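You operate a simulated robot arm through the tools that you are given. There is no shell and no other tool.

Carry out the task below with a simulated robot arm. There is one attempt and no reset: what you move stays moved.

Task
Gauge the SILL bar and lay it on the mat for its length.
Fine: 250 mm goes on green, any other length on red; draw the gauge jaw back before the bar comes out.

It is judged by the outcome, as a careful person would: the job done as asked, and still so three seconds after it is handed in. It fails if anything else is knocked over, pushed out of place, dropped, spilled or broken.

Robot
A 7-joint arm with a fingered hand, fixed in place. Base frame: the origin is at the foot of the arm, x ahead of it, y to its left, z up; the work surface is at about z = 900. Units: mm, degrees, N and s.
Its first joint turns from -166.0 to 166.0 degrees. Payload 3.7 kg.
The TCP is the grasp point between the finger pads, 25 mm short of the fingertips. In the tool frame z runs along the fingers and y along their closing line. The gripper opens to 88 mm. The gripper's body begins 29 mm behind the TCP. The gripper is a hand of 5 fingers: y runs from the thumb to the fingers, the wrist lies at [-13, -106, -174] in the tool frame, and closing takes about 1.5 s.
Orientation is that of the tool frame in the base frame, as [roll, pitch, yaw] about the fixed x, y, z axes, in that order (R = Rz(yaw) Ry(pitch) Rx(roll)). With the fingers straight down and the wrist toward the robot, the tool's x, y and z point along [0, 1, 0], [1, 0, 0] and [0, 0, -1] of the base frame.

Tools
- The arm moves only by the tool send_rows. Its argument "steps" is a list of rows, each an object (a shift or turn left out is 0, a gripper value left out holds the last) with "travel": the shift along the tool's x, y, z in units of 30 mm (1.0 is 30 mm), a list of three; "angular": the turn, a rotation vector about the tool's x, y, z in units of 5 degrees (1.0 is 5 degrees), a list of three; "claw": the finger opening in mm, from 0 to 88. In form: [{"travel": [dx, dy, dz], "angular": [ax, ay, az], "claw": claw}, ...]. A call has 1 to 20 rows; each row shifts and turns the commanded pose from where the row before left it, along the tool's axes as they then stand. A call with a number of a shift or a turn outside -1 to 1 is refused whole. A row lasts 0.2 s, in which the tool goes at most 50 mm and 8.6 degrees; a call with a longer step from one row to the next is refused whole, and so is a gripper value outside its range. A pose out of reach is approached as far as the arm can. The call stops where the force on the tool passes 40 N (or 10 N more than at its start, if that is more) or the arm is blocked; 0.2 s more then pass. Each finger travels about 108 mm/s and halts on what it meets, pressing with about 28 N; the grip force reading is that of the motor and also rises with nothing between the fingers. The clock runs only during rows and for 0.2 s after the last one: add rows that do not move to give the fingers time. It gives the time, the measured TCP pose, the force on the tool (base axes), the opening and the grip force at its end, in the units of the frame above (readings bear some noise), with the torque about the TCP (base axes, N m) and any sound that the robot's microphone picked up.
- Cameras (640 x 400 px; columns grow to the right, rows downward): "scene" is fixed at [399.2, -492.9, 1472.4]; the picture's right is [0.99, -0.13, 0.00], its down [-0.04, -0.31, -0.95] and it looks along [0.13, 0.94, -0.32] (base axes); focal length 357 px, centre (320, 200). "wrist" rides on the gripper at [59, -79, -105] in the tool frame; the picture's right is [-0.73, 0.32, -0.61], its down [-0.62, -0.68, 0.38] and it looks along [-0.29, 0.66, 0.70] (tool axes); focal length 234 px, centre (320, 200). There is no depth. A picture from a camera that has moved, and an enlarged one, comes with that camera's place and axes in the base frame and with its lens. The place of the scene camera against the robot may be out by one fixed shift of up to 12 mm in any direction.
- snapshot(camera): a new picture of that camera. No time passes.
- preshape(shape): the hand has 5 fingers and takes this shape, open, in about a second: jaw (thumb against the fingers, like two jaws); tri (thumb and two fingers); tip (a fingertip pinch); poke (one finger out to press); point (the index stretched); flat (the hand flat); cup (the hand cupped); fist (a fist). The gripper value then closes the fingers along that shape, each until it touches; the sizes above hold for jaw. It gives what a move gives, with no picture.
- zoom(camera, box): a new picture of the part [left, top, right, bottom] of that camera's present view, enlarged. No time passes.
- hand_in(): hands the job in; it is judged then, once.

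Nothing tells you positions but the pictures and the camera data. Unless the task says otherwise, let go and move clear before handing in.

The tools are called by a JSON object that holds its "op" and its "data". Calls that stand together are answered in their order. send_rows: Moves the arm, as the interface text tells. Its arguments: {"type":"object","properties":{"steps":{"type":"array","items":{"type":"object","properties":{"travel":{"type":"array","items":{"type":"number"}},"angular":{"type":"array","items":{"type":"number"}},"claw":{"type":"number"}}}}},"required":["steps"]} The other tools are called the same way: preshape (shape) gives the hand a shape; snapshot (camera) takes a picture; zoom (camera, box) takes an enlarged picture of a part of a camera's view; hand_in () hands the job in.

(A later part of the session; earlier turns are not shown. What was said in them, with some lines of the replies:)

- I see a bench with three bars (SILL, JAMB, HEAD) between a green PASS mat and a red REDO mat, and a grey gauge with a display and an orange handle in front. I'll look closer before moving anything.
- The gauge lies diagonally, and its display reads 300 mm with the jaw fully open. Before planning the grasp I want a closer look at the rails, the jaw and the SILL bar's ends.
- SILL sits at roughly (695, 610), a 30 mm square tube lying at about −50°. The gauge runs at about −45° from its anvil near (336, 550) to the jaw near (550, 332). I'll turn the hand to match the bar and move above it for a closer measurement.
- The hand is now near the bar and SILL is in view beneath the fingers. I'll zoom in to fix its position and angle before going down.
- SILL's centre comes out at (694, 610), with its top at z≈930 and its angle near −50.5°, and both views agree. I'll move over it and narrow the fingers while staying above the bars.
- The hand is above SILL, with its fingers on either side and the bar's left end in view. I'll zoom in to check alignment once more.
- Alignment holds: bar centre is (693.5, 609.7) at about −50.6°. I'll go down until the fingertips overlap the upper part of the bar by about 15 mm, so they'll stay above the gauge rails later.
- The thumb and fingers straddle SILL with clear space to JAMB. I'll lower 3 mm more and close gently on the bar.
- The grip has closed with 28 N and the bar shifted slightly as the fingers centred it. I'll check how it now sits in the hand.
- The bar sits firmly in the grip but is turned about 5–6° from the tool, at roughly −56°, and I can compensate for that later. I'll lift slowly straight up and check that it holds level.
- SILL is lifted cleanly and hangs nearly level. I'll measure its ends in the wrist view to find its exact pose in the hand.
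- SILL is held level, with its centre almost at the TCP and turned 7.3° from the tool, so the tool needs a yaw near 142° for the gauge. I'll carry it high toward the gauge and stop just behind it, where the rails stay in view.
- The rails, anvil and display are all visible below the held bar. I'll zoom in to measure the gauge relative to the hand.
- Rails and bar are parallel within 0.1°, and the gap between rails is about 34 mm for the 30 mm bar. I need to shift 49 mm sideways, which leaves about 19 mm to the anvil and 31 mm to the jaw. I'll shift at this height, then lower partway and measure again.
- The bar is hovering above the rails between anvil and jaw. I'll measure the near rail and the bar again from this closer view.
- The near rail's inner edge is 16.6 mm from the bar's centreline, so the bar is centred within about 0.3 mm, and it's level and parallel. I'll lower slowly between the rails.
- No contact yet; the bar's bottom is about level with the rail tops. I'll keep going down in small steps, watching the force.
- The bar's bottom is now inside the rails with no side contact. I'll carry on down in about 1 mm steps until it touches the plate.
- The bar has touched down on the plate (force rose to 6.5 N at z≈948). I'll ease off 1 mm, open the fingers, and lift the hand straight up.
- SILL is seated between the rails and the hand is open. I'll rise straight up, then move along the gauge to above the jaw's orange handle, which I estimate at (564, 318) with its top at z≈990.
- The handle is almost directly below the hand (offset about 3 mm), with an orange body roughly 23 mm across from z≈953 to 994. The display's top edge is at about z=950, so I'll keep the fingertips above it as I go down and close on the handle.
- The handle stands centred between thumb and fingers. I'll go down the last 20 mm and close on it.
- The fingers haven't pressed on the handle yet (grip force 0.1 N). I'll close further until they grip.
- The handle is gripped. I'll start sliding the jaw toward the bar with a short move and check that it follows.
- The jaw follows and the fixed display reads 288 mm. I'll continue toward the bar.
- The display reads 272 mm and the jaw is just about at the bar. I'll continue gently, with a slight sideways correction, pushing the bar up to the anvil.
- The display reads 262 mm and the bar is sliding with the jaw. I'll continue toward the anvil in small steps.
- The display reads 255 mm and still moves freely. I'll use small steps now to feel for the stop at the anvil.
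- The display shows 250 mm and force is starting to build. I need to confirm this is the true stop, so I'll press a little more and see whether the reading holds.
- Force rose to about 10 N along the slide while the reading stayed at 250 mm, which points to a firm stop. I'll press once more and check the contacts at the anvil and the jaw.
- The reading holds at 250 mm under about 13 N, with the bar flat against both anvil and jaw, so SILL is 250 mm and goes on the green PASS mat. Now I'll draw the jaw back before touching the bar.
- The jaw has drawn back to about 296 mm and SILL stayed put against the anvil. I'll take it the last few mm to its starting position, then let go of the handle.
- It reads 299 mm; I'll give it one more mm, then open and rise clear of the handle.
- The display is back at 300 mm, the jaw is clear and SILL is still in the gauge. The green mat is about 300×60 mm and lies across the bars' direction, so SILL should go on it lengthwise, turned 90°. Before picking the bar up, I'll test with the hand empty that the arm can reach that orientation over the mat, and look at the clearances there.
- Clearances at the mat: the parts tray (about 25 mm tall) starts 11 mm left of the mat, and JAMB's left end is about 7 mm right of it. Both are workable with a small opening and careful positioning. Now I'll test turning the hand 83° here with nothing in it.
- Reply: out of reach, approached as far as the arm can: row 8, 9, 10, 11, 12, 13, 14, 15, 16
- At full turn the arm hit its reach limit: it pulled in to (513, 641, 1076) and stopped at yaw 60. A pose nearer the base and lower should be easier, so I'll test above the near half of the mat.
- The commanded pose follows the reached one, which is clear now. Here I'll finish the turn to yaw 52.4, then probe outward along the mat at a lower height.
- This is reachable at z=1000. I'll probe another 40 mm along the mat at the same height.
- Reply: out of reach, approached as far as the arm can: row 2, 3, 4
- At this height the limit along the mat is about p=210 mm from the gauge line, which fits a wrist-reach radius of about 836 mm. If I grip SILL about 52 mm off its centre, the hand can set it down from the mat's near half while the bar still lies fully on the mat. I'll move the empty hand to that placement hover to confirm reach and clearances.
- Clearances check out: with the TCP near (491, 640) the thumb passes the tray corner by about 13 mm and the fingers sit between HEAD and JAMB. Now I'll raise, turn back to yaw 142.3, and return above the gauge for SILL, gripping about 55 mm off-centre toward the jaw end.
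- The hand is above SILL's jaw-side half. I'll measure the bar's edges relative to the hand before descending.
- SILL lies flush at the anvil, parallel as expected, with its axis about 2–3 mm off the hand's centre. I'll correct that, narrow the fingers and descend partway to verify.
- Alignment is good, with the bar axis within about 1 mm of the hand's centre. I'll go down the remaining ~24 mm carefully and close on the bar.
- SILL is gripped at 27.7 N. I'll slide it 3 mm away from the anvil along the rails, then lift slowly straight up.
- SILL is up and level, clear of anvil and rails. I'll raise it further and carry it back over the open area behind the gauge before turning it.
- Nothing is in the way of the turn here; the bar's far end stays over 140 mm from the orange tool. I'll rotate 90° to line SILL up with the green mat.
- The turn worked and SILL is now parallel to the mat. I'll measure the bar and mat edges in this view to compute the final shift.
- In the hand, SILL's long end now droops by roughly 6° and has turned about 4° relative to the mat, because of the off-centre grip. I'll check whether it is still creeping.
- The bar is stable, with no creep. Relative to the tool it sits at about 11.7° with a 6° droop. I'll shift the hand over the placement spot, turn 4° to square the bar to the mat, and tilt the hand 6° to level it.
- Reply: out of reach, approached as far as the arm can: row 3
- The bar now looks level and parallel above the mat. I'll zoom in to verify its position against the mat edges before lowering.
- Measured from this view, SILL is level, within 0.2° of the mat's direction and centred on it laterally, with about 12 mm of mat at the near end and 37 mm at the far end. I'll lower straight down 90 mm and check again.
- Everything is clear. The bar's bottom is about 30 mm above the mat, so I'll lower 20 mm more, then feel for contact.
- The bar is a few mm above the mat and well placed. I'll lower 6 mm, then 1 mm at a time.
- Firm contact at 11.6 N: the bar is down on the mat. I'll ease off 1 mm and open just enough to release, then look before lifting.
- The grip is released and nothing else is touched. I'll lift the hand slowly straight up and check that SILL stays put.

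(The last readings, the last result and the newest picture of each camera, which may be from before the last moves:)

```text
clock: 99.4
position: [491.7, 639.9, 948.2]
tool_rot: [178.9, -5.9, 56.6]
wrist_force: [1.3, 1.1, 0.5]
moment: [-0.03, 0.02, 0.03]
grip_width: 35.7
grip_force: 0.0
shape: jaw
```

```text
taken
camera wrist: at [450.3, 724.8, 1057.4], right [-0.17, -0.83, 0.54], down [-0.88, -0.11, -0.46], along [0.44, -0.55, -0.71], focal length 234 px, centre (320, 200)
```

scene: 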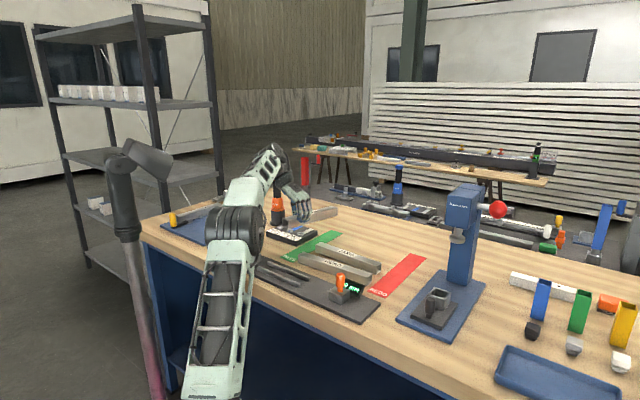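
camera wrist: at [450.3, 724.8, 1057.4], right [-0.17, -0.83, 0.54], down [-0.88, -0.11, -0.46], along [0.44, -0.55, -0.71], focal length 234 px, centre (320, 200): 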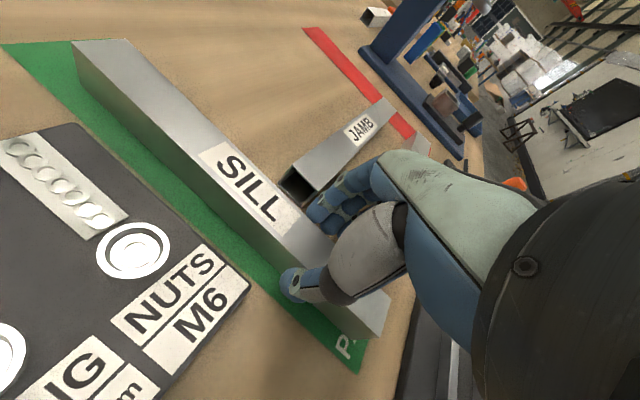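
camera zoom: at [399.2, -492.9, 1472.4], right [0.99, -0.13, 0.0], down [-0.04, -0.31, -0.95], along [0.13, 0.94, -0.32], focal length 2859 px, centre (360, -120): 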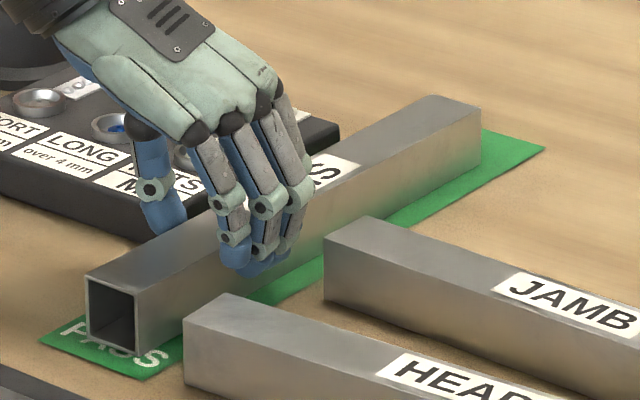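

SILL stays on the mat as the hand comes away. I'll raise the hand well clear, level it, and take final views.

{"op": "send_rows", "data": {"steps": [{"travel": [0.0343, 0.0069, -0.3315]}, {"travel": [0.0514, 0.0104, -0.4973]}, {"travel": [0.0514, 0.0104, -0.4973]}, {"travel": [0.0514, 0.0104, -0.4973]}, {"travel": [0.0514, 0.0104, -0.4973]}, {"travel": [0.0514, 0.0104, -0.4973]}, {"angular": [0.12, -0.58, 0]}, {"angular": [0.12, -0.58, 0]}, {"travel": [-0.6, 0, -0.3]}, {"travel": [-0.8, 0, -0.3]}, {"travel": [-0.8, 0, -0.3]}, {"travel": [-0.6, 0, 0]}, {}, {}]}}

{"op": "snapshot", "data": {"camera": "scene"}}

{"op": "snapshot", "data": {"camera": "wrist"}}

{"op": "zoom", "data": {"camera": "scene", "box": [230, 200, 390, 300]}}

```text
clock: 102.4
position: [445.0, 569.1, 1059.1]
tool_rot: [180.0, 0.0, 56.4]
wrist_force: [0.2, -0.1, 0.1]
moment: [-0.02, 0.01, 0.02]
grip_width: 35.8
grip_force: 0.1
shape: jaw
```

```text
taken
```

scene: 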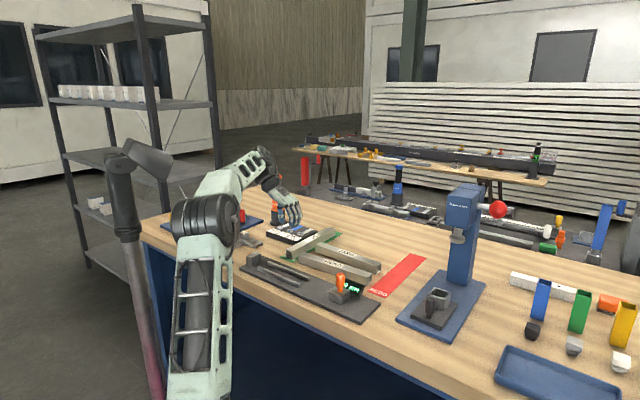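

```text
taken
camera wrist: at [412.1, 662.1, 1165.1], right [-0.13, -0.78, 0.61], down [-0.91, -0.14, -0.38], along [0.39, -0.6, -0.7], focal length 234 px, centre (320, 200)
```

wrist: 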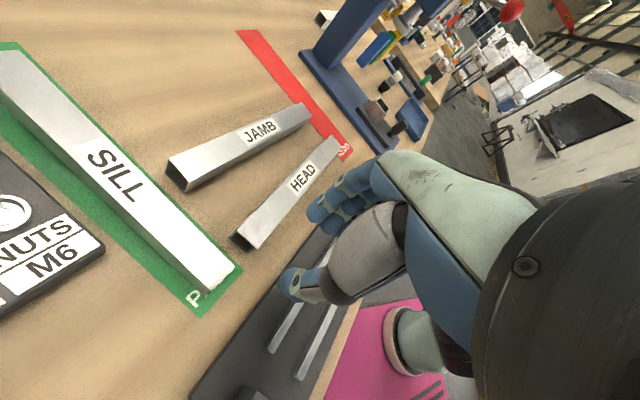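

```text
4.00 times, centred on (310, 250) of scene
camera zoom: at [399.2, -492.9, 1472.4], right [0.99, -0.13, 0.0], down [-0.04, -0.31, -0.95], along [0.13, 0.94, -0.32], focal length 1430 px, centre (360, 0)
```

zoom: 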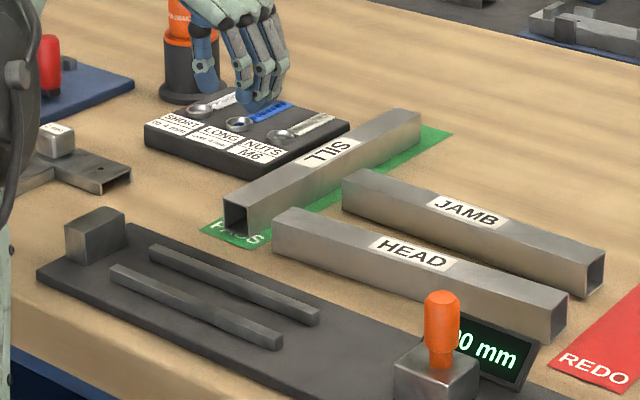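

SILL lies fully on the green mat, with green showing along both sides and at both ends. HEAD, JAMB and the tray haven't moved, the gauge jaw is back at its 300 mm position, and the hand is clear, so I'm handing in.

{"op": "hand_in", "data": {}}

```text
The job is handed in.
```

The SILL bar gauged at 250 mm and is now lying on the green PASS mat. I've handed the job in.

- **Gauging:** the reading held at 250 mm under about 13 N, with the bar touching both the anvil and the jaw.
- **Jaw:** I drew it back to its 300 mm starting position before taking the bar out.
- **Placement:** the bar lies lengthwise along the mat, fully on it, with about 12 mm of mat left at the near end and 37 mm at the far end.
- **Surroundings:** the last views showed HEAD, JAMB and the parts tray where they started. The hand is released and clear of everything.
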